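You operate a simulated robot arm through the tools that you are given. There is no shell and no other tool.

The job below is to be done with a simulated two-armed robot. You get a single attempt, and the scene is never put back.

JOB
Back up TACK to the memory stick, pull it, then save TACK with 15 % more current.
Fine: lay the stick on the steel table beside the pedal; load TACK, then press UP 3 times on its current.

The check looks at the end state, three seconds after you hand in, the way a careful person would. Anything else that was tipped, shoved, dropped, spilled or broken makes it a failure.

ROBOT AND FRAMES
Two 6-joint arms with two-finger parallel grippers on one trunk that stands fixed in place. Base frame: the origin is at the foot of the trunk, x ahead of it, y to its left, z up. Readings come in mm, degrees, newtons and seconds.
The left shoulder is at [280, 185, 1230], the right one opposite. With the tool pointing down near the work surface each hand reaches from about 540 to 920 mm from the base axis, measured 20 degrees to its own side. Payload 1.57 kg a hand.
The TCP of each hand is the grasp point between the finger pads, 30 mm short of the fingertips. In the tool frame z runs along the fingers and y along their closing line. The gripper opens to 80 mm. The fingers are 17 mm wide and 12 mm thick; the gripper's body (40 by 82 mm) begins 80 mm behind the TCP.
Orientation is that of the tool frame in the base frame, as a unit quaternion [w, x, y, z]. With the fingers straight down and closing along the base's y, the tool's x points along the base's -x, its y along +y and its z along -z.

CONTROLS
- The arms move only by the tool drive_tool. It takes "left_series", "right_series" or both (then of equal length, played together; a hand with none holds still); each is text: rows parted by semicolons, each of 6 numbers parted by spaces: the shift along the tool's x, y, z in units of 20 mm (1.0 is 20 mm), then the turn, a rotation vector about the tool's x, y, z in units of 8 degrees (1.0 is 8 degrees). In form: dx dy dz rx ry rz; .... A call has 1 to 20 rows; each row shifts and turns the commanded pose from where the row before left it, along the tool's axes as they then stand. "left_jaw" and "right_jaw" are, for a hand that has rows, the finger opening in mm, from 0 to 80, set as the call begins (left out, the last holds). A call with a number of a shift or a turn outside -1 to 1 is refused whole. Rows are played at 5 a second. More than 50 mm and 8.6 degrees between two rows, or a gripper value outside its range, and nothing of the call is played. A pose out of reach is approached as far as the arm can. The call stops where the force on the tool passes 40 N (or 10 N more than at its start, if that is more) or the arm is blocked; 0.2 s more then pass. Each finger travels about 153 mm/s and halts on what it meets, pressing with about 32 N; the grip force reading is that of the motor and also rises with nothing between the fingers. The clock runs only during rows and for 0.2 s after the last one: add rows that do not move to give the fingers time. It gives the time, the measured TCP pose, the force on the tool (base axes), the opening and the grip force at its end, in the units of the frame above (readings bear some noise), with the torque about the TCP (base axes, N m) and any sound that the robot's microphone picked up, and new pictures: "views" is both (left out), scene, wrist or none (wrist: the cameras of the hands that moved).
- Cameras (640 x 400 px; columns grow to the right, rows downward): "scene" is now at [249.2, -17.8, 1702.3]; the picture's right is [-0.18, -0.98, 0.00], its down [-0.44, 0.08, -0.90] and it looks along [0.88, -0.16, -0.44] (base axes); focal length 287 px, centre (320, 200). "left" rides on the left gripper at [72, 7, -122] in its tool frame; the picture's right is [-0.09, 1.00, 0.00], its down [-0.84, -0.08, -0.54] and it looks along [-0.54, -0.05, 0.84] (tool axes); focal length 238 px, centre (320, 200). "right" rides on the right gripper at [72, -7, -122] in its tool frame; the picture's right is [0.09, 1.00, 0.00], its down [-0.84, 0.08, -0.54] and it looks along [-0.54, 0.05, 0.84] (tool axes); focal length 238 px, centre (320, 200). There is no depth. A picture from a camera that has moved, and an enlarged one, comes with that camera's place and axes in the base frame and with its lens.
- lift_body(by): slides the trunk up (or, below 0, down) by that many mm; the arms and the scene camera ride with it, the base frame stays. It gives what a move gives, with no picture.
- head_to(pan, tilt): turns the head with the scene camera to pan (to the left, within 86 degrees either way) and tilt (down, from -29 to 69), counted from straight ahead of the robot. It gives what a move gives, and a new picture of the scene camera.
- inspect(camera, box): a new picture of the part [left, top, right, bottom] of that camera's present view, enlarged. It takes no simulated time.
- hand_in(): hands the job in; it is judged then, once.

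Places have to be worked out from the pictures, the camera data and where the tool is seen. Open the grippers and draw the arms clear of the work before you hand the job in, unless the task says otherwise.

The tools are called after "Request:" by a JSON object that holds its "op" and its "data". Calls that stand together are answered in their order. drive_tool: Moves the arms, as the interface text tells. Its arguments: {"type":"object","properties":{"left_series":{"type":"string"},"left_jaw":{"type":"number"},"right_series":{"type":"string"},"right_jaw":{"type":"number"},"views":{"type":"string","enum":["both","scene","wrist","none"]}},"required":[]} The other tools are called the same way: lift_body (by) slides the trunk up or down; head_to (pan, tilt) turns the head that bears the scene camera; inspect (camera, box) takes an enlarged picture of a part of a camera's view; hand_in () hands the job in.

At the start:

```text
time: 0.0
left_eef_pos: [614.7, 117.3, 1538.2]
left_tool_rot: [0.0, 0.0, 1.0, 0.0]
left_contact_force: [0.1, -0.3, 0.2]
left_torque: [0.02, -0.01, 0.0]
left_opening: 79.9
left_grasp_force: 0.1
right_eef_pos: [483.2, -369.7, 1476.9]
right_tool_rot: [0.0, 0.0, 1.0, 0.0]
right_contact_force: [-0.5, 1.2, -0.5]
right_torque: [-0.01, -0.04, 0.03]
right_opening: 80.4
right_grasp_force: 0.0
trunk travel left (down, up): [-925.0, 65.0]
head pan, tilt: [-10.5, 26.3]
```

scene: 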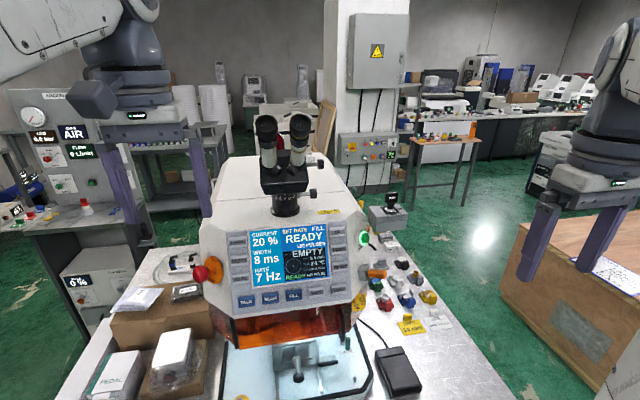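
right: 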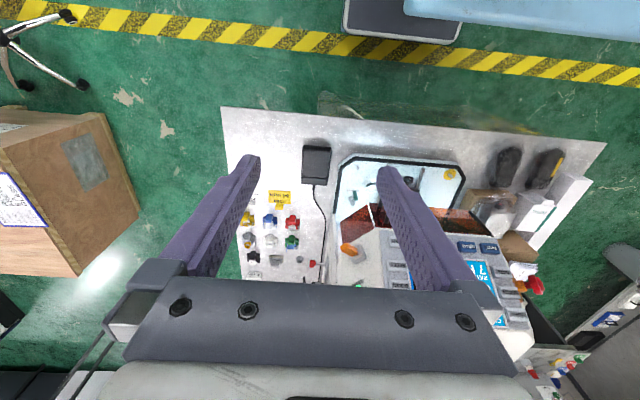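
left: 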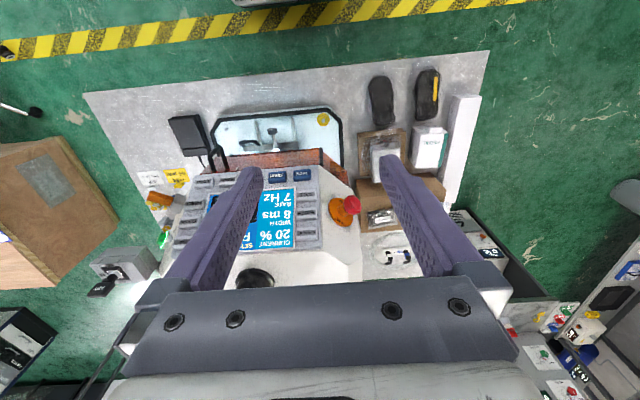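

The scene shows a spot-welder-like machine with a screen, side keys and a pedal on the table. I'll enlarge the panel and surroundings first.

Request:
{"op": "inspect", "data": {"camera": "scene", "box": [190, 190, 390, 315]}}

Request:
{"op": "inspect", "data": {"camera": "scene", "box": [320, 200, 480, 400]}}

Request:
{"op": "inspect", "data": {"camera": "scene", "box": [60, 240, 240, 400]}}

```text
3.20 times, centred on (290, 252) of scene
camera zoom: at [249.2, -17.8, 1702.3], right [-0.18, -0.98, 0.0], down [-0.44, 0.08, -0.9], along [0.88, -0.16, -0.44], focal length 918 px, centre (416, 32)
```

zoom: 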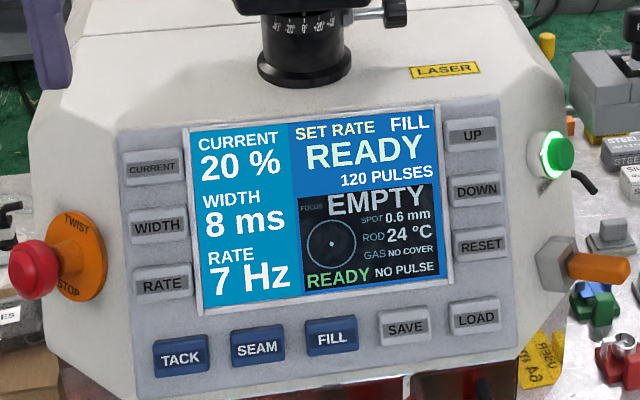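

```text
2.00 times, centred on (400, 300) of scene
camera zoom: at [249.2, -17.8, 1702.3], right [-0.18, -0.98, 0.0], down [-0.44, 0.08, -0.9], along [0.88, -0.16, -0.44], focal length 574 px, centre (160, 0)
```

zoom: 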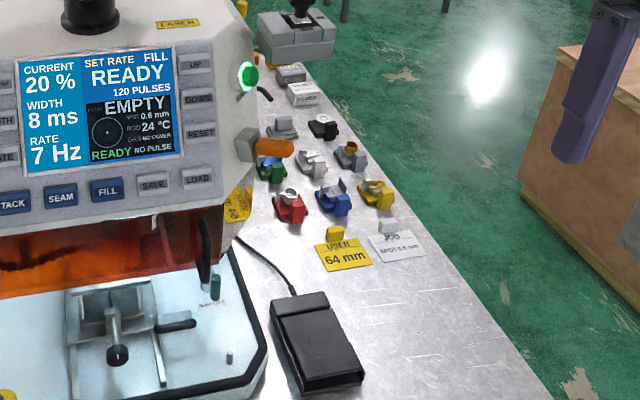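

```text
2.50 times, centred on (150, 320) of scene
camera zoom: at [249.2, -17.8, 1702.3], right [-0.18, -0.98, 0.0], down [-0.44, 0.08, -0.9], along [0.88, -0.16, -0.44], focal length 717 px, centre (745, -100)
```

zoom: 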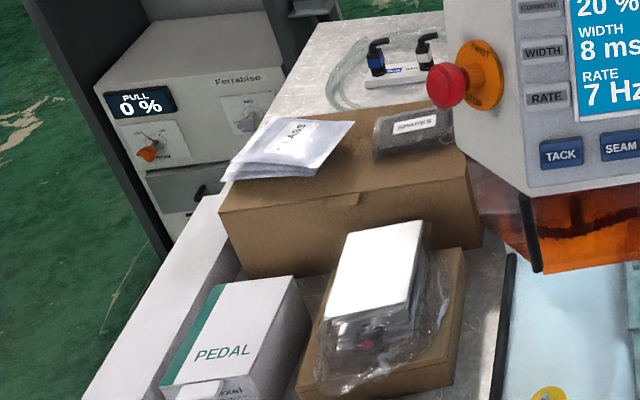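

The machine is a bench laser welder (keys CURRENT/WIDTH/RATE, UP/DOWN/RESET, TACK/SEAM/FILL, SAVE/LOAD), pedal near x≈758, y≈-360, z≈820. I still need to find the memory stick, so I enlarge the right flank of the machine and the hand views.

Request:
{"op": "inspect", "data": {"camera": "scene", "box": [330, 215, 450, 290]}}

Request:
{"op": "inspect", "data": {"camera": "right", "box": [220, 130, 400, 300]}}

Request:
{"op": "inspect", "data": {"camera": "left", "box": [80, 90, 280, 290]}}

Request:
{"op": "inspect", "data": {"camera": "left", "box": [320, 60, 520, 280]}}

Request:
{"op": "inspect", "data": {"camera": "scene", "box": [0, 80, 200, 230]}}

Request:
{"op": "inspect", "data": {"camera": "scene", "box": [320, 100, 480, 220]}}

```text
5.33 times, centred on (390, 252) of scene
camera zoom: at [249.2, -17.8, 1702.3], right [-0.18, -0.98, 0.0], down [-0.44, 0.08, -0.9], along [0.88, -0.16, -0.44], focal length 1530 px, centre (-53, -80)
```

zoom: 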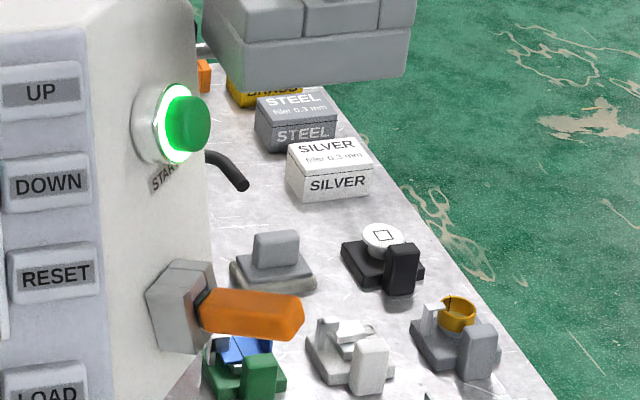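

```text
2.35 times, centred on (310, 215) of right
camera zoom: at [411.0, -377.5, 1600.5], right [-0.09, 1.0, 0.0], down [0.84, 0.08, 0.54], along [0.54, 0.05, -0.84], focal length 561 px, centre (344, 165)
```

zoom: 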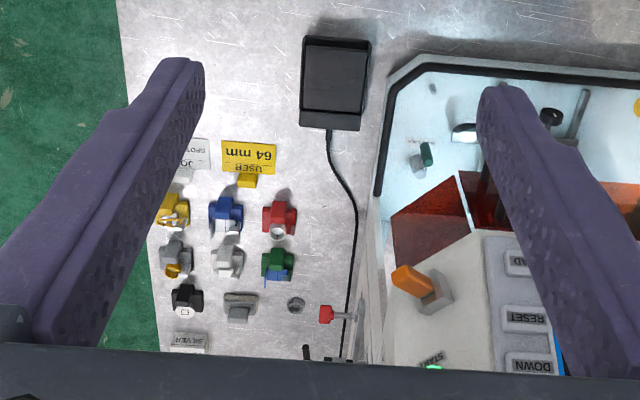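

```text
2.00 times, centred on (180, 190) of left
camera zoom: at [540.6, 123.3, 1658.2], right [0.09, 1.0, 0.0], down [0.84, -0.08, 0.54], along [0.54, -0.05, -0.84], focal length 477 px, centre (600, 220)
```

zoom: 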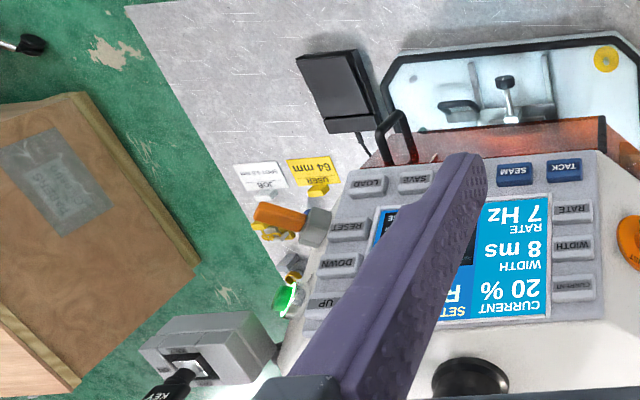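

```text
1.82 times, centred on (420, 170) of left
camera zoom: at [540.6, 123.3, 1658.2], right [0.09, 1.0, 0.0], down [0.84, -0.08, 0.54], along [0.54, -0.05, -0.84], focal length 433 px, centre (138, 254)
```

zoom: 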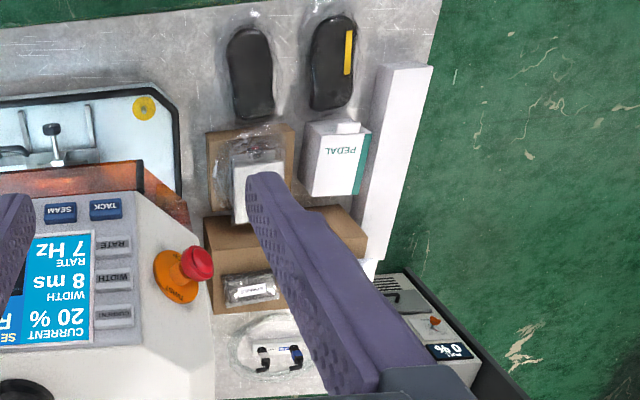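

```text
2.67 times, centred on (100, 155) of scene
camera zoom: at [249.2, -17.8, 1702.3], right [-0.18, -0.98, 0.0], down [-0.44, 0.08, -0.9], along [0.88, -0.16, -0.44], focal length 765 px, centre (907, 320)
```

zoom: 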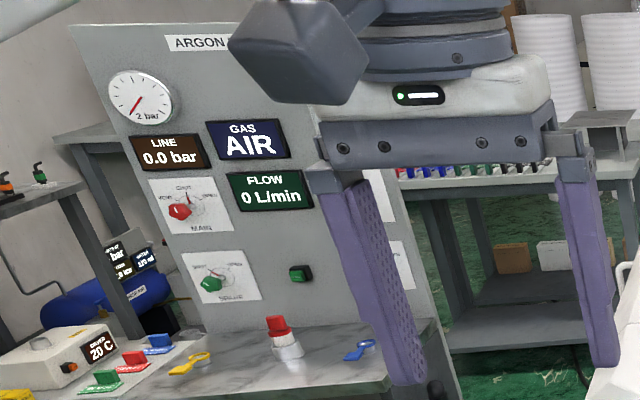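

```text
3.33 times, centred on (400, 160) of scene
camera zoom: at [249.2, -17.8, 1702.3], right [-0.18, -0.98, 0.0], down [-0.44, 0.08, -0.9], along [0.88, -0.16, -0.44], focal length 956 px, centre (53, 333)
```

zoom: 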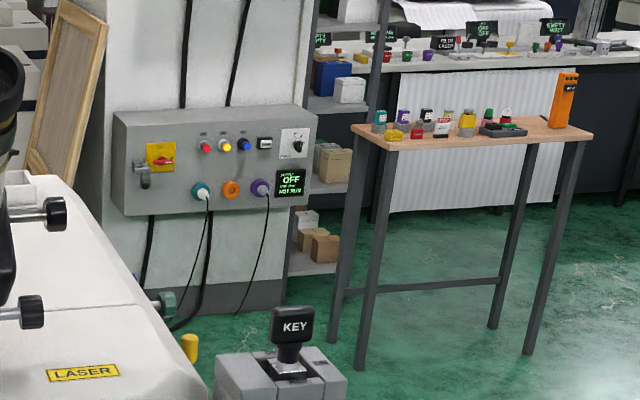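

A grey block with a black "KEY" tab and an orange lever on the right flank both could be the stick. I turn the head to look toward the right side of the machine.

Request:
{"op": "head_to", "data": {"pan": -25, "tilt": 40}}

```text
time: 0.8
left_eef_pos: [614.7, 116.0, 1538.2]
left_tool_rot: [0.0, 0.0, 1.0, -0.001]
left_contact_force: [-0.3, -0.3, 0.2]
left_torque: [0.03, 0.0, 0.01]
left_opening: 80.0
left_grasp_force: 0.1
right_eef_pos: [483.0, -371.3, 1476.9]
right_tool_rot: [0.0, 0.001, 1.0, 0.001]
right_contact_force: [-0.1, 0.8, -0.3]
right_torque: [0.01, 0.0, 0.0]
right_opening: 79.9
right_grasp_force: 0.0
trunk travel left (down, up): [-925.0, 65.0]
head pan, tilt: [-25.0, 40.0]
camera scene: at [236.1, -36.9, 1681.1], right [-0.42, -0.91, 0.0], down [-0.58, 0.27, -0.77], along [0.69, -0.32, -0.64], focal length 287 px, centre (320, 200)
```

scene: 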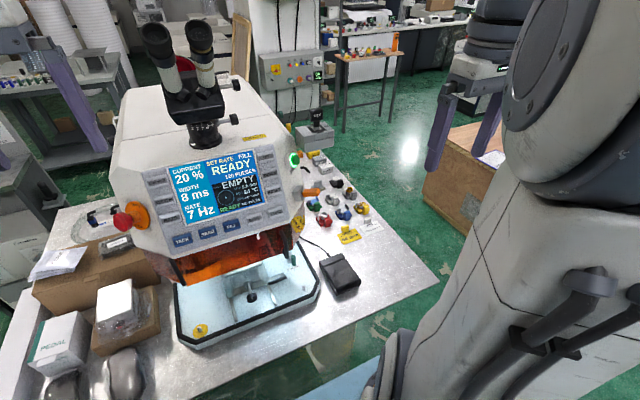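

Request:
{"op": "inspect", "data": {"camera": "scene", "box": [280, 100, 400, 180]}}

Request:
{"op": "inspect", "data": {"camera": "scene", "box": [270, 160, 430, 300]}}

Request:
{"op": "inspect", "data": {"camera": "scene", "box": [100, 230, 330, 380]}}

```text
5.00 times, centred on (340, 140) of scene
camera zoom: at [236.1, -36.9, 1681.1], right [-0.42, -0.91, 0.0], down [-0.58, 0.27, -0.77], along [0.69, -0.32, -0.64], focal length 1434 px, centre (220, 500)
```

zoom: 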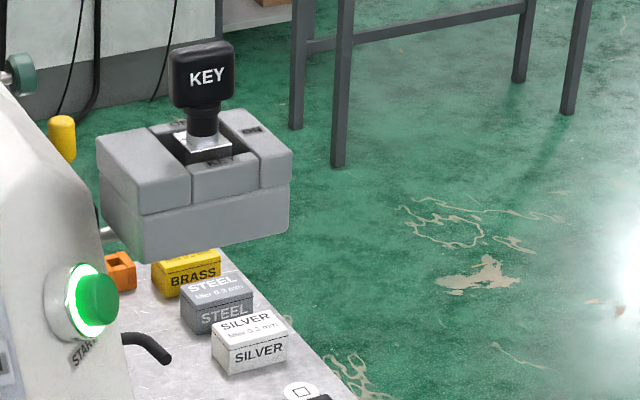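

```text
2.86 times, centred on (350, 230) of scene
camera zoom: at [236.1, -36.9, 1681.1], right [-0.42, -0.91, 0.0], down [-0.58, 0.27, -0.77], along [0.69, -0.32, -0.64], focal length 820 px, centre (234, 114)
```

zoom: 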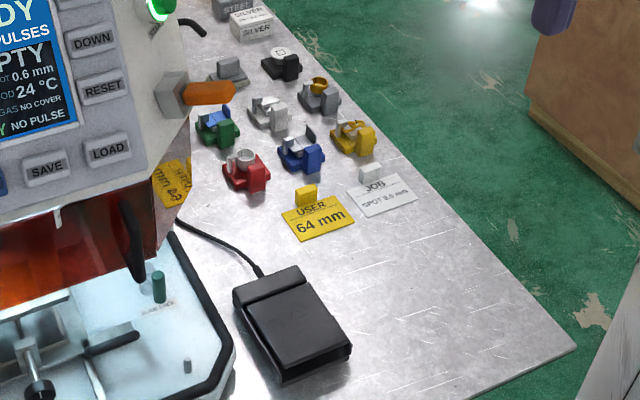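

```text
2.67 times, centred on (215, 305) of scene
camera zoom: at [236.1, -36.9, 1681.1], right [-0.42, -0.91, 0.0], down [-0.58, 0.27, -0.77], along [0.69, -0.32, -0.64], focal length 765 px, centre (600, -80)
```

zoom: 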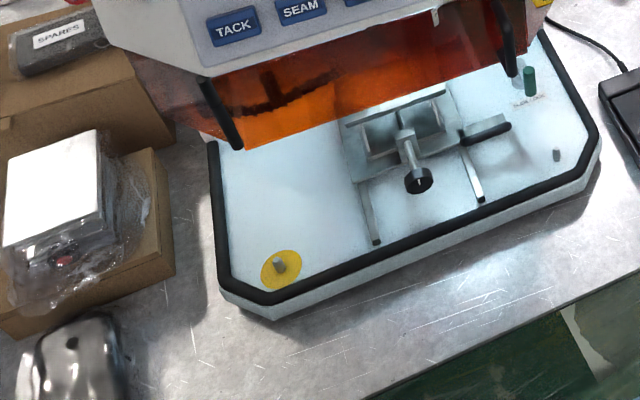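

START sits at about (857,-247,1273), and the panel plane tilts back ~25° (LOAD ≈ (771,-159,1189), UP ≈ (827,-160,1322)). I look closer at the screen and the KEY block before moving the right arm for a better look.

Request:
{"op": "inspect", "data": {"camera": "scene", "box": [160, 145, 265, 225]}}

Request:
{"op": "inspect", "data": {"camera": "scene", "box": [290, 100, 345, 135]}}

Request:
{"op": "inspect", "data": {"camera": "left", "box": [80, 240, 180, 300]}}

```text
5.00 times, centred on (212, 185) of scene
camera zoom: at [236.1, -36.9, 1681.1], right [-0.42, -0.91, 0.0], down [-0.58, 0.27, -0.77], along [0.69, -0.32, -0.64], focal length 1434 px, centre (858, 275)
```

zoom: 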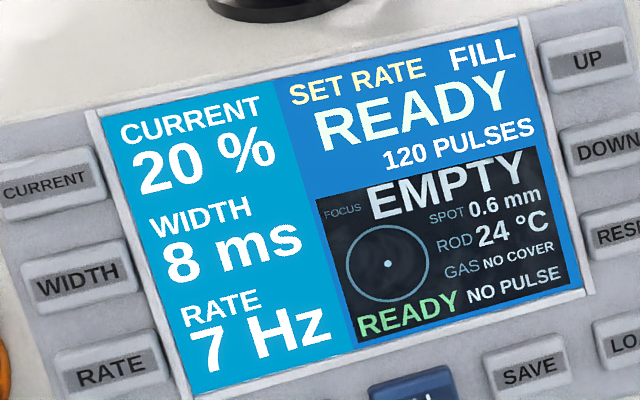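

```text
11.43 times, centred on (318, 118) of scene
camera zoom: at [236.1, -36.9, 1681.1], right [-0.42, -0.91, 0.0], down [-0.58, 0.27, -0.77], along [0.69, -0.32, -0.64], focal length 3279 px, centre (349, 1143)
```

zoom: 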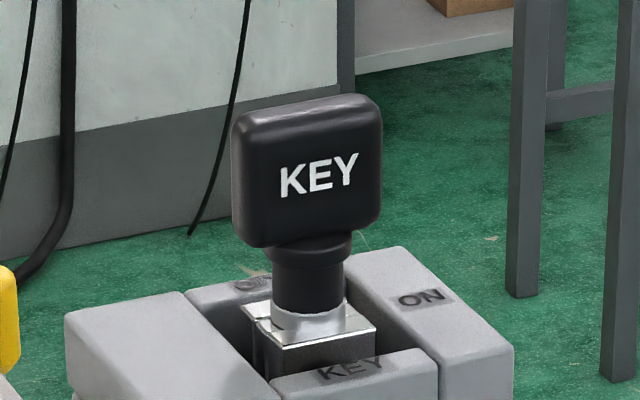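

```text
6.40 times, centred on (130, 270) of left
camera zoom: at [540.6, 123.3, 1658.2], right [0.09, 1.0, 0.0], down [0.84, -0.08, 0.54], along [0.54, -0.05, -0.84], focal length 1525 px, centre (1536, -248)
```

zoom: 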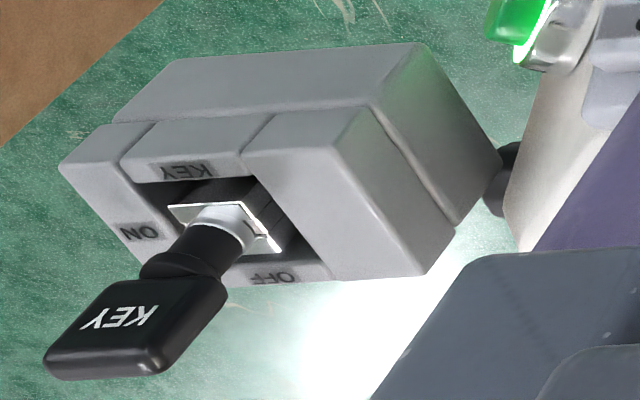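

The KEY is a rotary key switch, so the memory stick is most likely the orange stick in the grey boss on the right flank, at about (809,-272,1188). I bring the right hand forward and tilt it to look at that flank.

Request:
{"op": "drive_tool", "data": {"right_series": "-1 0 0.5 0 -1 0; -0.921 0 0.634 0 -1 0; -0.823 0 0.757 0 -1 0; -0.71 0 0.864 0 -1 0; -0.583 0 0.954 0 -1 0", "right_jaw": 80, "views": "both"}}

```text
time: 2.0
left_eef_pos: [613.5, 117.4, 1538.5]
left_tool_rot: [0.0, 0.0, 1.0, 0.0]
left_contact_force: [-0.5, -0.6, 0.3]
left_torque: [-0.02, 0.0, -0.05]
left_opening: 80.1
left_grasp_force: 0.1
right_eef_pos: [583.4, -371.8, 1426.3]
right_tool_rot: [0.343, 0.001, 0.939, -0.001]
right_contact_force: [-0.2, -0.2, -0.5]
right_torque: [0.04, 0.04, -0.02]
right_opening: 80.0
right_grasp_force: 0.0
trunk travel left (down, up): [-925.0, 65.0]
head pan, tilt: [-25.0, 40.0]
camera scene: at [236.1, -36.9, 1681.1], right [-0.42, -0.91, 0.0], down [-0.58, 0.27, -0.77], along [0.69, -0.32, -0.64], focal length 287 px, centre (320, 200)
camera right: at [449.6, -378.4, 1475.4], right [-0.07, 1.0, -0.06], down [0.29, 0.08, 0.95], along [0.95, 0.05, -0.3], focal length 238 px, centre (320, 200)
```

scene: 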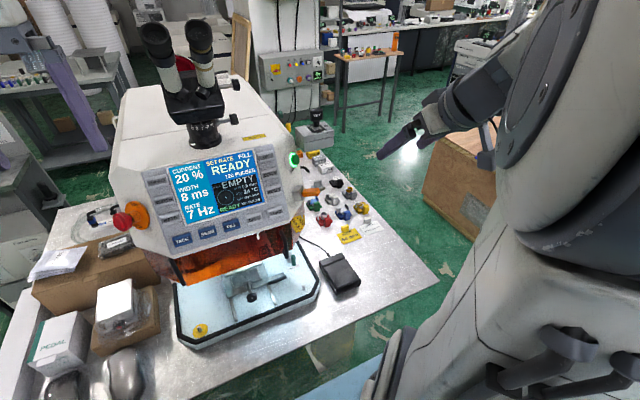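
right: 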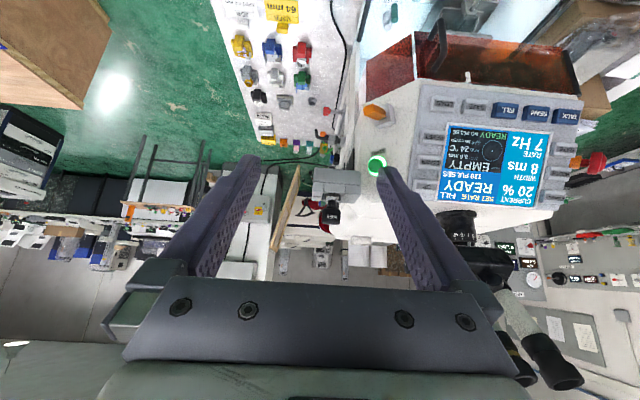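

Request:
{"op": "inspect", "data": {"camera": "right", "box": [310, 30, 470, 190]}}

Request:
{"op": "inspect", "data": {"camera": "right", "box": [340, 80, 420, 180]}}

Request:
{"op": "inspect", "data": {"camera": "right", "box": [210, 0, 380, 160]}}

Request:
{"op": "inspect", "data": {"camera": "right", "box": [260, 120, 390, 250]}}

```text
2.50 times, centred on (390, 110) of right
camera zoom: at [449.6, -378.4, 1475.4], right [-0.07, 1.0, -0.06], down [0.29, 0.08, 0.95], along [0.95, 0.05, -0.3], focal length 596 px, centre (145, 425)
```

zoom: 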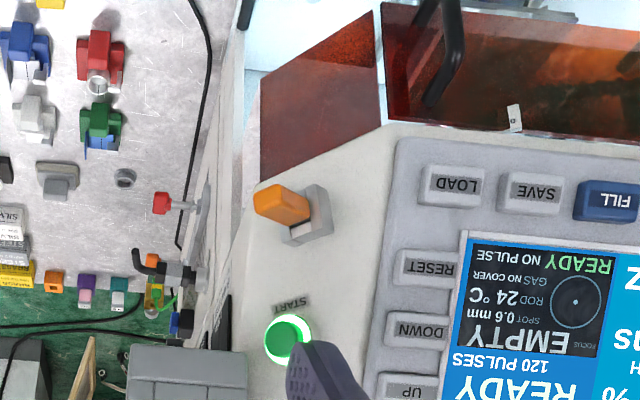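

```text
4.00 times, centred on (380, 130) of right
camera zoom: at [449.6, -378.4, 1475.4], right [-0.07, 1.0, -0.06], down [0.29, 0.08, 0.95], along [0.95, 0.05, -0.3], focal length 953 px, centre (80, 480)
```

zoom: 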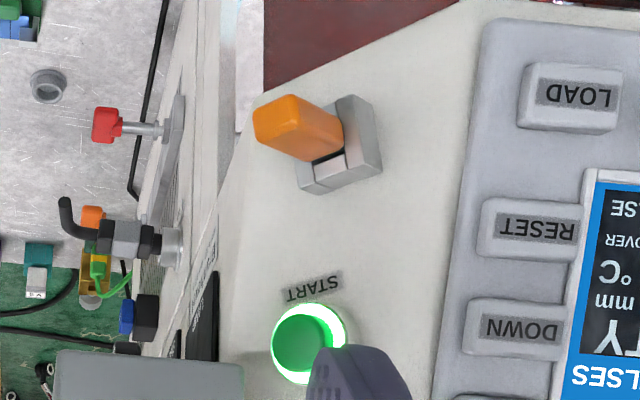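

```text
2.50 times, centred on (295, 80) of right
camera zoom: at [449.6, -378.4, 1475.4], right [-0.07, 1.0, -0.06], down [0.29, 0.08, 0.95], along [0.95, 0.05, -0.3], focal length 596 px, centre (382, 500)
```

zoom: 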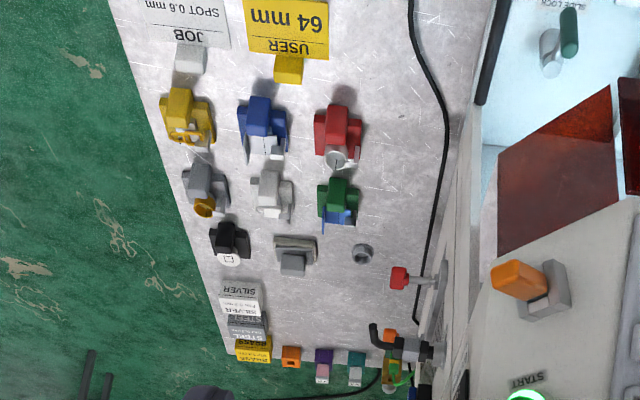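

```text
3.08 times, centred on (325, 185) of right
camera zoom: at [449.6, -378.4, 1475.4], right [-0.07, 1.0, -0.06], down [0.29, 0.08, 0.95], along [0.95, 0.05, -0.3], focal length 733 px, centre (305, 246)
```

zoom: 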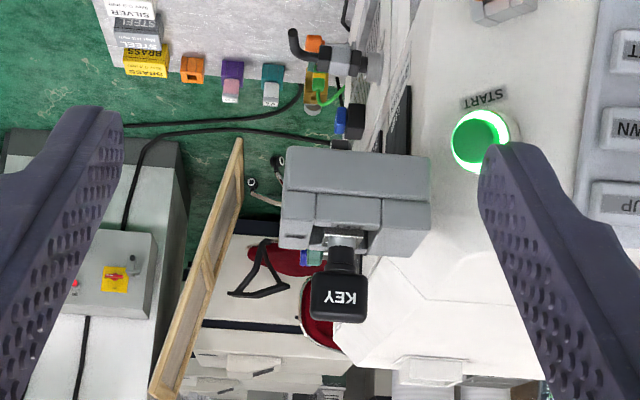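

The orange stick stands in a grey port on the right chamfer, next to START; there are also small coloured items and plugs near the back right. I lower the right hand for a closer, more horizontal look at the flank.

Request:
{"op": "drive_tool", "data": {"right_series": "0.386 -0.167 0.952 0 0 0; 0.386 -0.167 0.952 0 0 0; 0.386 -0.167 0.952 0 0 0; 0.386 -0.167 0.952 0 0 0; 0.386 -0.167 0.952 0 0 0; 0.386 -0.167 0.952 0 0 0; 0.386 -0.167 0.952 0 0 0; 0.386 -0.167 0.952 0 0 0; 0.386 -0.167 0.952 0 0 0", "views": "both"}}

```text
time: 4.0
left_eef_pos: [614.1, 116.9, 1537.8]
left_tool_rot: [0.0, 0.0, 1.0, 0.0]
left_contact_force: [-0.3, -0.1, -0.3]
left_torque: [-0.03, -0.02, -0.02]
left_opening: 79.8
left_grasp_force: 0.1
right_eef_pos: [640.2, -400.9, 1250.6]
right_tool_rot: [0.342, 0.0, 0.94, -0.001]
right_contact_force: [-0.1, 0.3, -0.1]
right_torque: [0.04, 0.0, -0.01]
right_opening: 80.2
right_grasp_force: 0.0
trunk travel left (down, up): [-925.0, 65.0]
head pan, tilt: [-25.0, 40.0]
camera scene: at [236.1, -37.0, 1681.1], right [-0.42, -0.91, 0.0], down [-0.58, 0.27, -0.77], along [0.69, -0.32, -0.64], focal length 287 px, centre (320, 200)
camera right: at [506.5, -406.8, 1299.8], right [-0.07, 1.0, -0.06], down [0.29, 0.08, 0.95], along [0.95, 0.05, -0.3], focal length 238 px, centre (320, 200)
```

scene: 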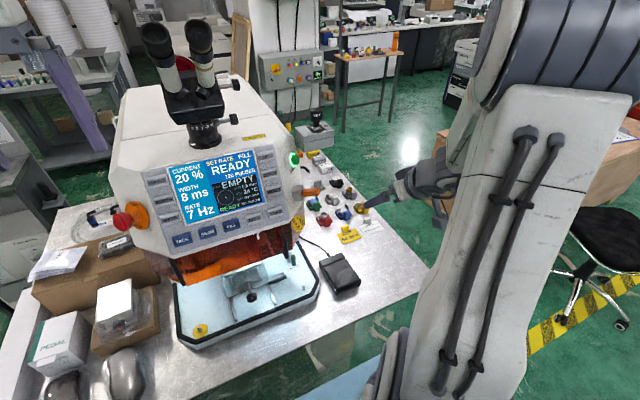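
right: 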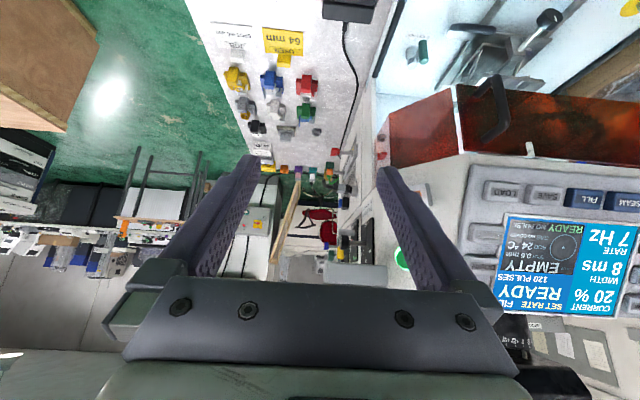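

Request:
{"op": "inspect", "data": {"camera": "right", "box": [220, 20, 400, 200]}}

Request:
{"op": "inspect", "data": {"camera": "right", "box": [270, 130, 390, 280]}}

Request:
{"op": "inspect", "data": {"camera": "right", "box": [240, 130, 340, 190]}}

```text
2.22 times, centred on (310, 110) of right
camera zoom: at [506.5, -406.8, 1299.8], right [-0.07, 1.0, -0.06], down [0.29, 0.08, 0.95], along [0.95, 0.05, -0.3], focal length 530 px, centre (342, 400)
```

zoom: 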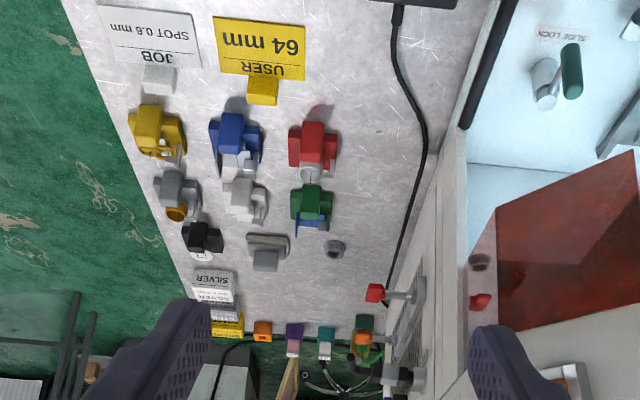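

```text
2.67 times, centred on (330, 205) of right
camera zoom: at [506.5, -406.8, 1299.8], right [-0.07, 1.0, -0.06], down [0.29, 0.08, 0.95], along [0.95, 0.05, -0.3], focal length 636 px, centre (293, 187)
```

zoom: 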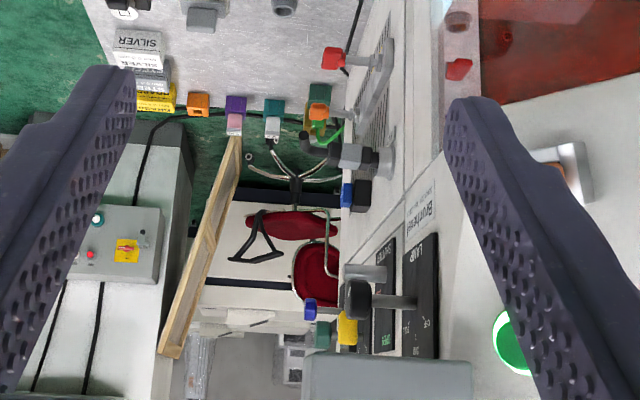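

```text
6.40 times, centred on (290, 160) of right
camera zoom: at [506.5, -406.8, 1299.8], right [-0.07, 1.0, -0.06], down [0.29, 0.08, 0.95], along [0.95, 0.05, -0.3], focal length 1525 px, centre (512, 456)
```

zoom: 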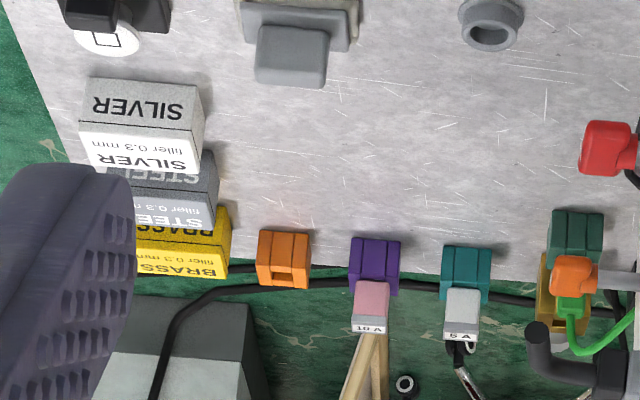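

The right flank of the machine carries labels, plugs and a blue plug in a black socket; I need a side view to tell which is the memory stick. I shift the right hand sideways to the right and yaw it left to face the flank.

Request:
{"op": "drive_tool", "data": {"right_series": "0 -1 0 0 0 0; 0 -1 0 0 0 0; 0 -1 0 0 0 0; 0 -1 0 0 0 0; 0 -1 0 -0.643 0 -0.766; 0 -1 0 -0.643 0 -0.766; 0 -1 0 -0.643 0 -0.766; 0 -1 0 -0.643 0 -0.766; 0 -1 0 -0.643 0 -0.766; 0 -0.5 0 -0.643 0 -0.766", "views": "both"}}

```text
time: 6.2
left_eef_pos: [614.4, 118.1, 1539.2]
left_tool_rot: [0.0, -0.001, 1.0, 0.0]
left_contact_force: [0.7, -0.3, 0.1]
left_torque: [0.02, 0.0, -0.01]
left_opening: 80.3
left_grasp_force: 0.1
right_eef_pos: [673.8, -582.6, 1251.8]
right_tool_rot: [0.311, -0.383, 0.858, 0.14]
right_contact_force: [-1.1, -0.7, 1.1]
right_torque: [0.01, 0.01, -0.03]
right_opening: 79.8
right_grasp_force: 0.1
trunk travel left (down, up): [-925.0, 65.0]
head pan, tilt: [-25.0, 40.0]
camera scene: at [236.2, -37.2, 1681.1], right [-0.42, -0.91, 0.0], down [-0.58, 0.27, -0.77], along [0.69, -0.32, -0.64], focal length 287 px, centre (320, 200)
camera right: at [588.5, -687.0, 1299.5], right [-0.79, 0.61, -0.06], down [0.14, 0.27, 0.95], along [0.6, 0.74, -0.3], focal length 238 px, centre (320, 200)
```

scene: 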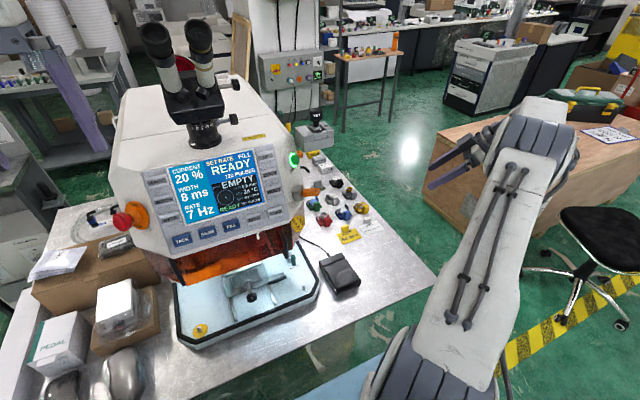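
right: 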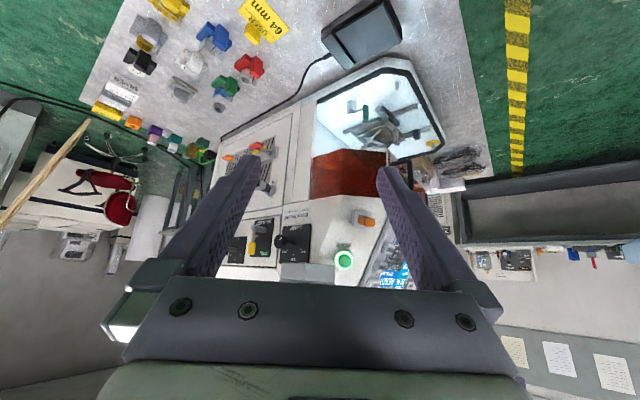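

Request:
{"op": "inspect", "data": {"camera": "right", "box": [210, 110, 400, 270]}}

Request:
{"op": "inspect", "data": {"camera": "right", "box": [330, 190, 400, 280]}}

Request:
{"op": "inspect", "data": {"camera": "right", "box": [215, 195, 340, 275]}}

Request:
{"op": "inspect", "data": {"camera": "right", "box": [215, 120, 320, 200]}}

```text
2.50 times, centred on (305, 190) of right
camera zoom: at [588.5, -687.0, 1299.5], right [-0.79, 0.61, -0.06], down [0.14, 0.27, 0.95], along [0.6, 0.74, -0.3], focal length 596 px, centre (358, 225)
```

zoom: 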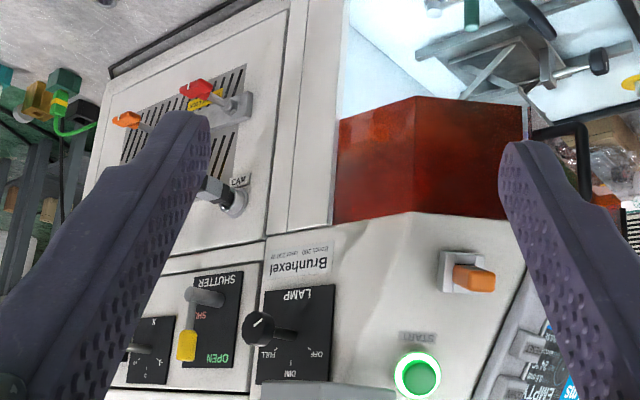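

```text
4.44 times, centred on (365, 235) of right
camera zoom: at [588.5, -687.0, 1299.5], right [-0.79, 0.61, -0.06], down [0.14, 0.27, 0.95], along [0.6, 0.74, -0.3], focal length 1059 px, centre (120, 44)
```

zoom: 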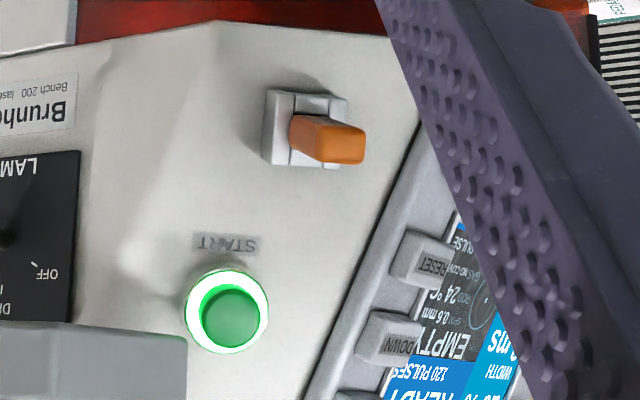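

```text
5.00 times, centred on (278, 235) of right
camera zoom: at [588.5, -687.0, 1299.5], right [-0.79, 0.61, -0.06], down [0.14, 0.27, 0.95], along [0.6, 0.74, -0.3], focal length 1192 px, centre (532, 25)
```

zoom: 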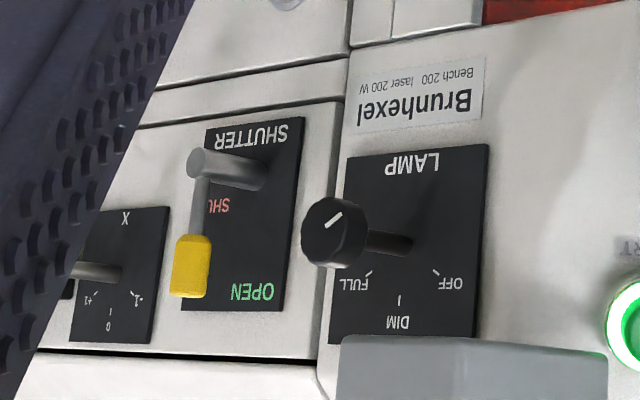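

```text
5.00 times, centred on (268, 160) of right
camera zoom: at [588.5, -687.0, 1299.5], right [-0.79, 0.61, -0.06], down [0.14, 0.27, 0.95], along [0.6, 0.74, -0.3], focal length 1192 px, centre (582, 400)
```

zoom: 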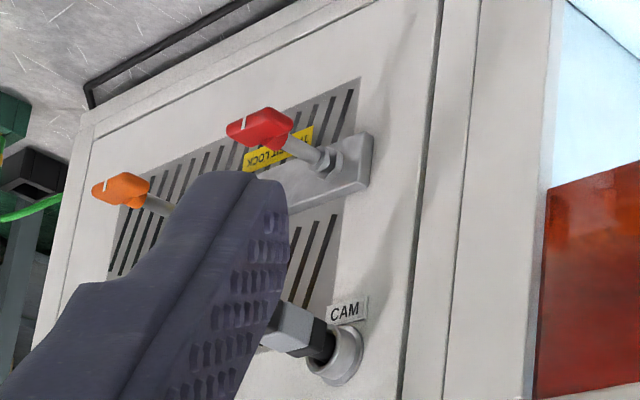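

The flank carries LAMP, SHUTTER and CAM controls, so the orange stick in the front chamfer port (root ≈ (830,-248,1178), tip ≈ (782,-292,1205)) is the memory stick. To give the arms comfortable reach at the panel height I lower the trunk by 200 mm; both hands are well clear below.

Request:
{"op": "lift_body", "data": {"by": -200}}

Request:
{"op": "head_to", "data": {"pan": -8, "tilt": 22}}

```text
time: 8.3
left_eef_pos: [613.9, 116.0, 1338.9]
left_tool_rot: [0.0, -0.001, 1.0, 0.0]
left_contact_force: [-0.8, 0.3, 0.3]
left_torque: [0.0, 0.0, 0.04]
left_opening: 79.8
left_grasp_force: 0.0
right_eef_pos: [672.8, -582.4, 1051.3]
right_tool_rot: [0.313, -0.381, 0.859, 0.139]
right_contact_force: [-0.1, 0.3, 0.1]
right_torque: [0.0, -0.01, 0.0]
right_opening: 79.8
right_grasp_force: 0.1
trunk travel left (down, up): [-725.0, 265.0]
head pan, tilt: [-25.0, 40.0]
```

```text
time: 9.2
left_eef_pos: [613.8, 116.8, 1339.2]
left_tool_rot: [0.0, 0.0, 1.0, 0.0]
left_contact_force: [0.9, 0.5, -0.5]
left_torque: [0.03, -0.05, 0.0]
left_opening: 79.8
left_grasp_force: 0.0
right_eef_pos: [673.5, -583.6, 1052.2]
right_tool_rot: [0.313, -0.383, 0.858, 0.14]
right_contact_force: [0.5, 0.4, 0.0]
right_torque: [0.01, -0.01, 0.03]
right_opening: 80.1
right_grasp_force: 0.1
trunk travel left (down, up): [-725.0, 265.0]
head pan, tilt: [-8.0, 22.0]
camera scene: at [250.9, -14.0, 1509.2], right [-0.14, -0.99, 0.0], down [-0.37, 0.05, -0.93], along [0.92, -0.13, -0.38], focal length 287 px, centre (320, 200)
```

scene: 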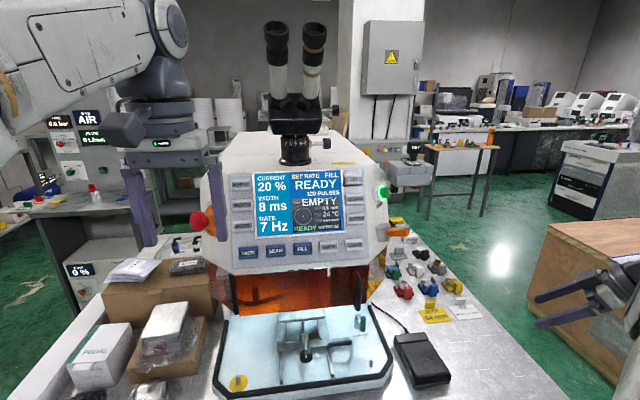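

Now the panel is seen more frontally and the screen is readable. I close the left gripper and tilt the left hand forward (64°) in place so that it faces the panel's slope.

Request:
{"op": "drive_tool", "data": {"left_series": "0 0 0 0 -1 0; 0 0 0 0 -1 0; 0 0 0 0 -1 0; 0 0 0 0 -1 0; 0 0 0 0 -1 0; 0 0 0 0 -1 0; 0 0 0 0 -1 0; 0 0 0 0 -1 0", "left_jaw": 0, "views": "both"}}

```text
time: 10.9
left_eef_pos: [686.4, 84.9, 1347.0]
left_tool_rot: [0.53, 0.0, 0.848, 0.0]
left_contact_force: [0.0, 0.6, 0.3]
left_torque: [0.0, 0.02, 0.0]
left_opening: 0.0
left_grasp_force: 21.6
left hand out of reach, approached as far as the arm can: row 5, 6, 7, 8
right_eef_pos: [673.3, -583.0, 1052.3]
right_tool_rot: [0.312, -0.383, 0.858, 0.14]
right_contact_force: [0.7, -0.3, 0.0]
right_torque: [0.01, 0.02, 0.01]
right_opening: 80.0
right_grasp_force: 0.0
trunk travel left (down, up): [-725.0, 265.0]
head pan, tilt: [-8.0, 22.0]
camera scene: at [250.9, -14.0, 1509.3], right [-0.14, -0.99, 0.0], down [-0.37, 0.05, -0.93], along [0.92, -0.13, -0.37], focal length 287 px, centre (320, 200)
camera left: at [544.1, 91.7, 1334.6], right [0.04, 1.0, 0.08], down [-0.12, -0.08, 0.99], along [0.99, -0.05, 0.12], focal length 238 px, centre (320, 200)
```

scene: 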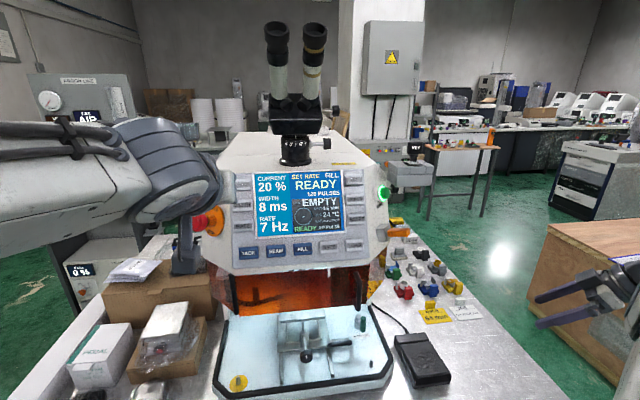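
left: 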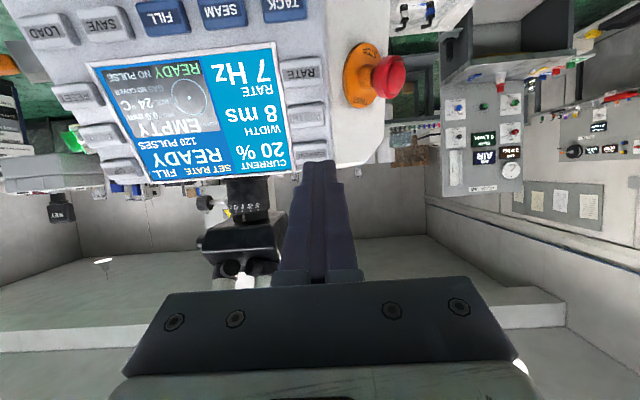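

The left hand reached the 64° tilt but the arm pushed the TCP out to x≈686 (too folded). I try moving it toward the TACK pre-press point (713, 62, 1212) to learn whether reach is OK there.

Request:
{"op": "drive_tool", "data": {"left_series": "0.913 -0.192 0.695 0 0 0; 0.913 -0.192 0.695 0 0 0; 0.913 -0.192 0.695 0 0 0; 0.913 -0.192 0.695 0 0 0; 0.913 -0.192 0.695 0 0 0; 0.913 -0.192 0.695 0 0 0", "left_jaw": 0, "views": "both"}}

```text
time: 12.3
left_eef_pos: [712.2, 63.8, 1211.8]
left_tool_rot: [0.53, -0.001, 0.848, 0.001]
left_contact_force: [-0.4, 1.0, 0.8]
left_torque: [0.03, -0.02, -0.04]
left_opening: 0.0
left_grasp_force: 21.4
right_eef_pos: [673.8, -582.9, 1051.6]
right_tool_rot: [0.312, -0.382, 0.858, 0.139]
right_contact_force: [-0.9, 0.2, -0.1]
right_torque: [-0.02, -0.01, 0.01]
right_opening: 79.8
right_grasp_force: 0.2
trunk travel left (down, up): [-725.0, 265.0]
head pan, tilt: [-8.0, 22.0]
camera scene: at [250.8, -14.0, 1509.3], right [-0.14, -0.99, 0.0], down [-0.37, 0.05, -0.93], along [0.92, -0.13, -0.37], focal length 287 px, centre (320, 200)
camera left: at [570.8, 70.0, 1199.1], right [0.04, 1.0, 0.08], down [-0.12, -0.08, 0.99], along [0.99, -0.05, 0.12], focal length 238 px, centre (320, 200)
```

scene: 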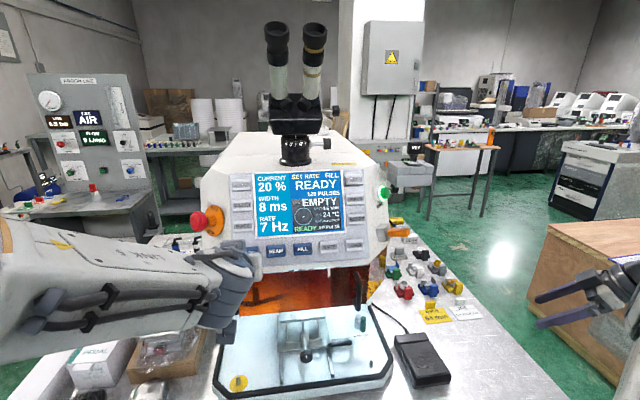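
left: 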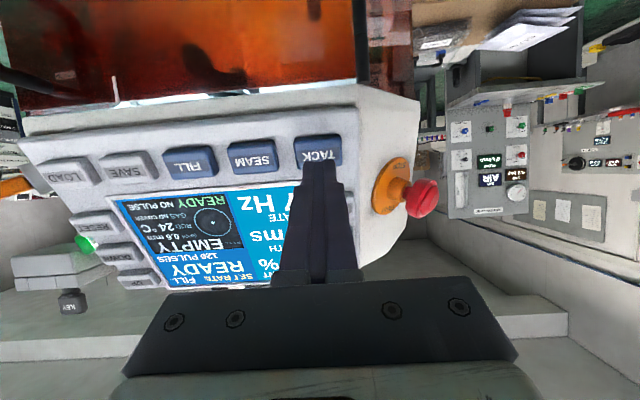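

Reach is good here; TACK computes to about (776, 62, 1182), some 38 mm ahead of the closed fingertips along the tool axis. I close in 32 mm and check.

Request:
{"op": "drive_tool", "data": {"left_series": "0 -0.05 0.8 0 0 0; 0 -0.05 0.5 0 0 0; 0 0 0.3 0 0 0", "views": "both"}}

Request:
{"op": "inspect", "data": {"camera": "left", "box": [230, 90, 410, 230]}}

```text
time: 13.2
left_eef_pos: [741.8, 61.2, 1198.2]
left_tool_rot: [0.53, -0.001, 0.848, 0.0]
left_contact_force: [-0.6, -0.5, -0.6]
left_torque: [-0.02, -0.02, 0.0]
left_opening: 0.0
left_grasp_force: 21.4
right_eef_pos: [673.2, -583.6, 1051.3]
right_tool_rot: [0.313, -0.382, 0.859, 0.139]
right_contact_force: [0.0, 0.3, 0.2]
right_torque: [0.05, -0.01, -0.01]
right_opening: 80.2
right_grasp_force: 0.1
trunk travel left (down, up): [-725.0, 265.0]
head pan, tilt: [-8.0, 22.0]
camera scene: at [250.9, -14.0, 1509.2], right [-0.14, -0.99, 0.0], down [-0.37, 0.05, -0.93], along [0.92, -0.13, -0.37], focal length 287 px, centre (320, 200)
camera left: at [599.9, 67.3, 1185.7], right [0.04, 1.0, 0.08], down [-0.12, -0.08, 0.99], along [0.99, -0.05, 0.12], focal length 238 px, centre (320, 200)
```

scene: 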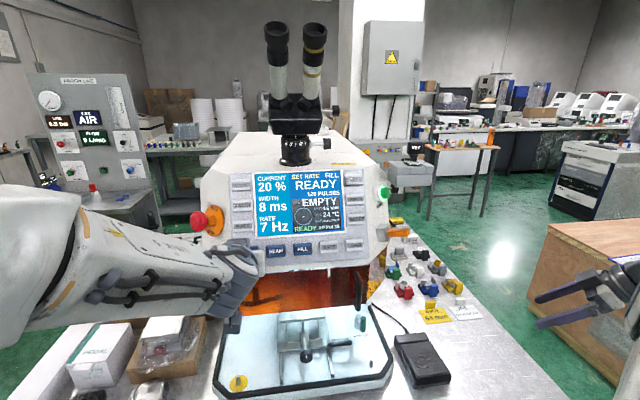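
left: 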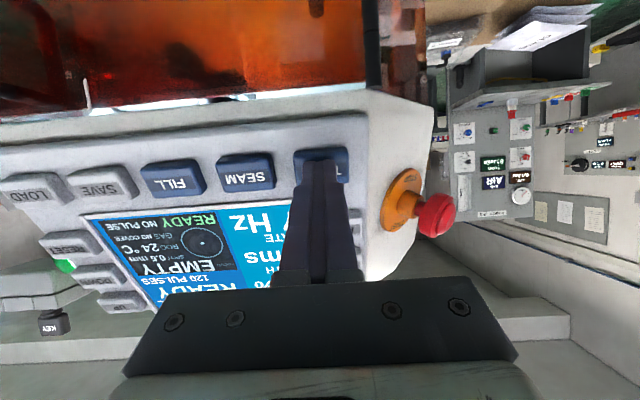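

```text
2.86 times, centred on (320, 160) of left
camera zoom: at [599.9, 67.3, 1185.7], right [0.04, 1.0, 0.08], down [-0.12, -0.08, 0.99], along [0.99, -0.05, 0.12], focal length 681 px, centre (320, 314)
```

zoom: 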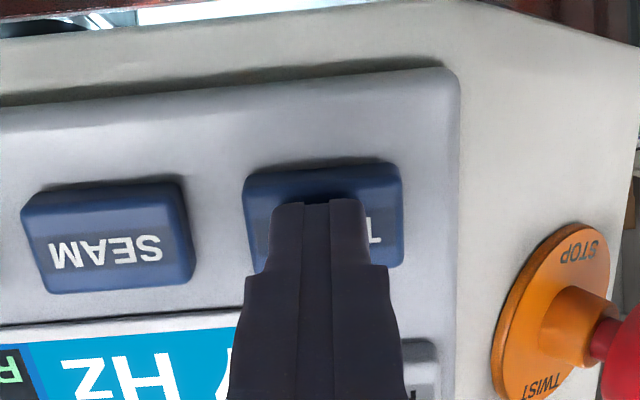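

The tips are centred on the TACK key, about 6–8 mm short of it. I advance in 2 mm rows to find contact.

Request:
{"op": "drive_tool", "data": {"left_series": "0 0 0.1 0 0 0; 0 0 0.1 0 0 0; 0 0 0.1 0 0 0; 0 0 0.1 0 0 0", "views": "none"}}

```text
time: 14.2
left_eef_pos: [748.7, 60.6, 1195.8]
left_tool_rot: [0.53, 0.0, 0.848, -0.001]
left_contact_force: [-6.9, 1.7, 2.1]
left_torque: [0.04, 0.03, 0.01]
left_opening: 0.0
left_grasp_force: 20.9
right_eef_pos: [672.0, -583.4, 1052.4]
right_tool_rot: [0.312, -0.382, 0.859, 0.138]
right_contact_force: [0.3, 0.2, -1.1]
right_torque: [0.0, 0.01, 0.02]
right_opening: 79.5
right_grasp_force: 0.1
trunk travel left (down, up): [-725.0, 265.0]
head pan, tilt: [-8.0, 22.0]
heard: click
```

A click was heard with ~7 N on the tool, so TACK has been pressed. I back off 16 mm and read the screen.

Request:
{"op": "drive_tool", "data": {"left_series": "0 0 -0.4 0 0 0; 0 0 -0.4 0 0 0", "views": "scene"}}

Request:
{"op": "inspect", "data": {"camera": "scene", "box": [225, 160, 375, 260]}}

```text
time: 14.8
left_eef_pos: [735.6, 60.4, 1202.3]
left_tool_rot: [0.53, -0.001, 0.848, 0.0]
left_contact_force: [0.3, -0.6, 0.7]
left_torque: [0.02, 0.01, -0.02]
left_opening: 0.2
left_grasp_force: 21.7
right_eef_pos: [672.7, -581.9, 1052.0]
right_tool_rot: [0.313, -0.382, 0.859, 0.139]
right_contact_force: [0.5, -0.8, -0.2]
right_torque: [0.03, -0.02, -0.02]
right_opening: 79.9
right_grasp_force: 0.0
trunk travel left (down, up): [-725.0, 265.0]
head pan, tilt: [-8.0, 22.0]
camera scene: at [251.0, -14.0, 1509.2], right [-0.14, -0.99, 0.0], down [-0.37, 0.05, -0.93], along [0.92, -0.13, -0.37], focal length 287 px, centre (320, 200)
```

scene: 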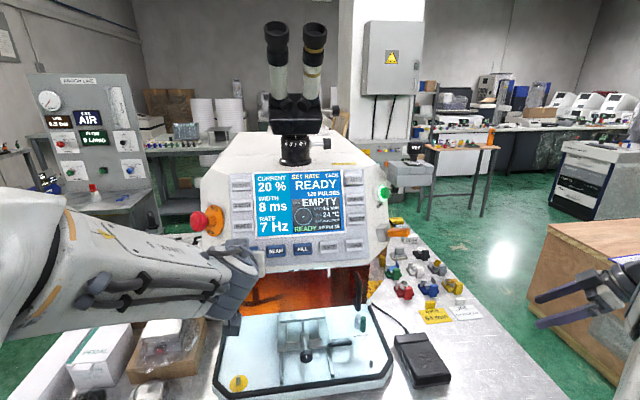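

```text
4.00 times, centred on (300, 210) of scene
camera zoom: at [251.0, -14.0, 1509.2], right [-0.14, -0.99, 0.0], down [-0.37, 0.05, -0.93], along [0.92, -0.13, -0.37], focal length 1148 px, centre (400, 160)
```

zoom: 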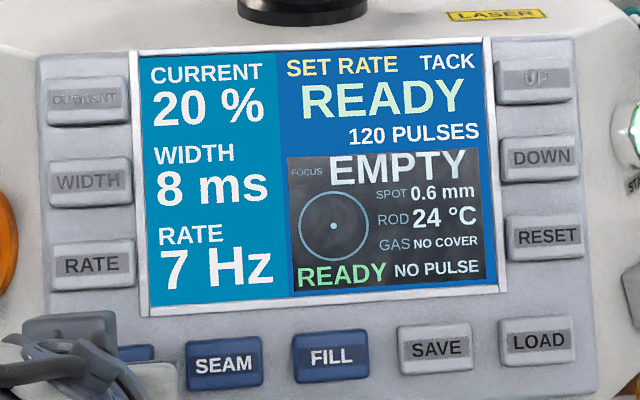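

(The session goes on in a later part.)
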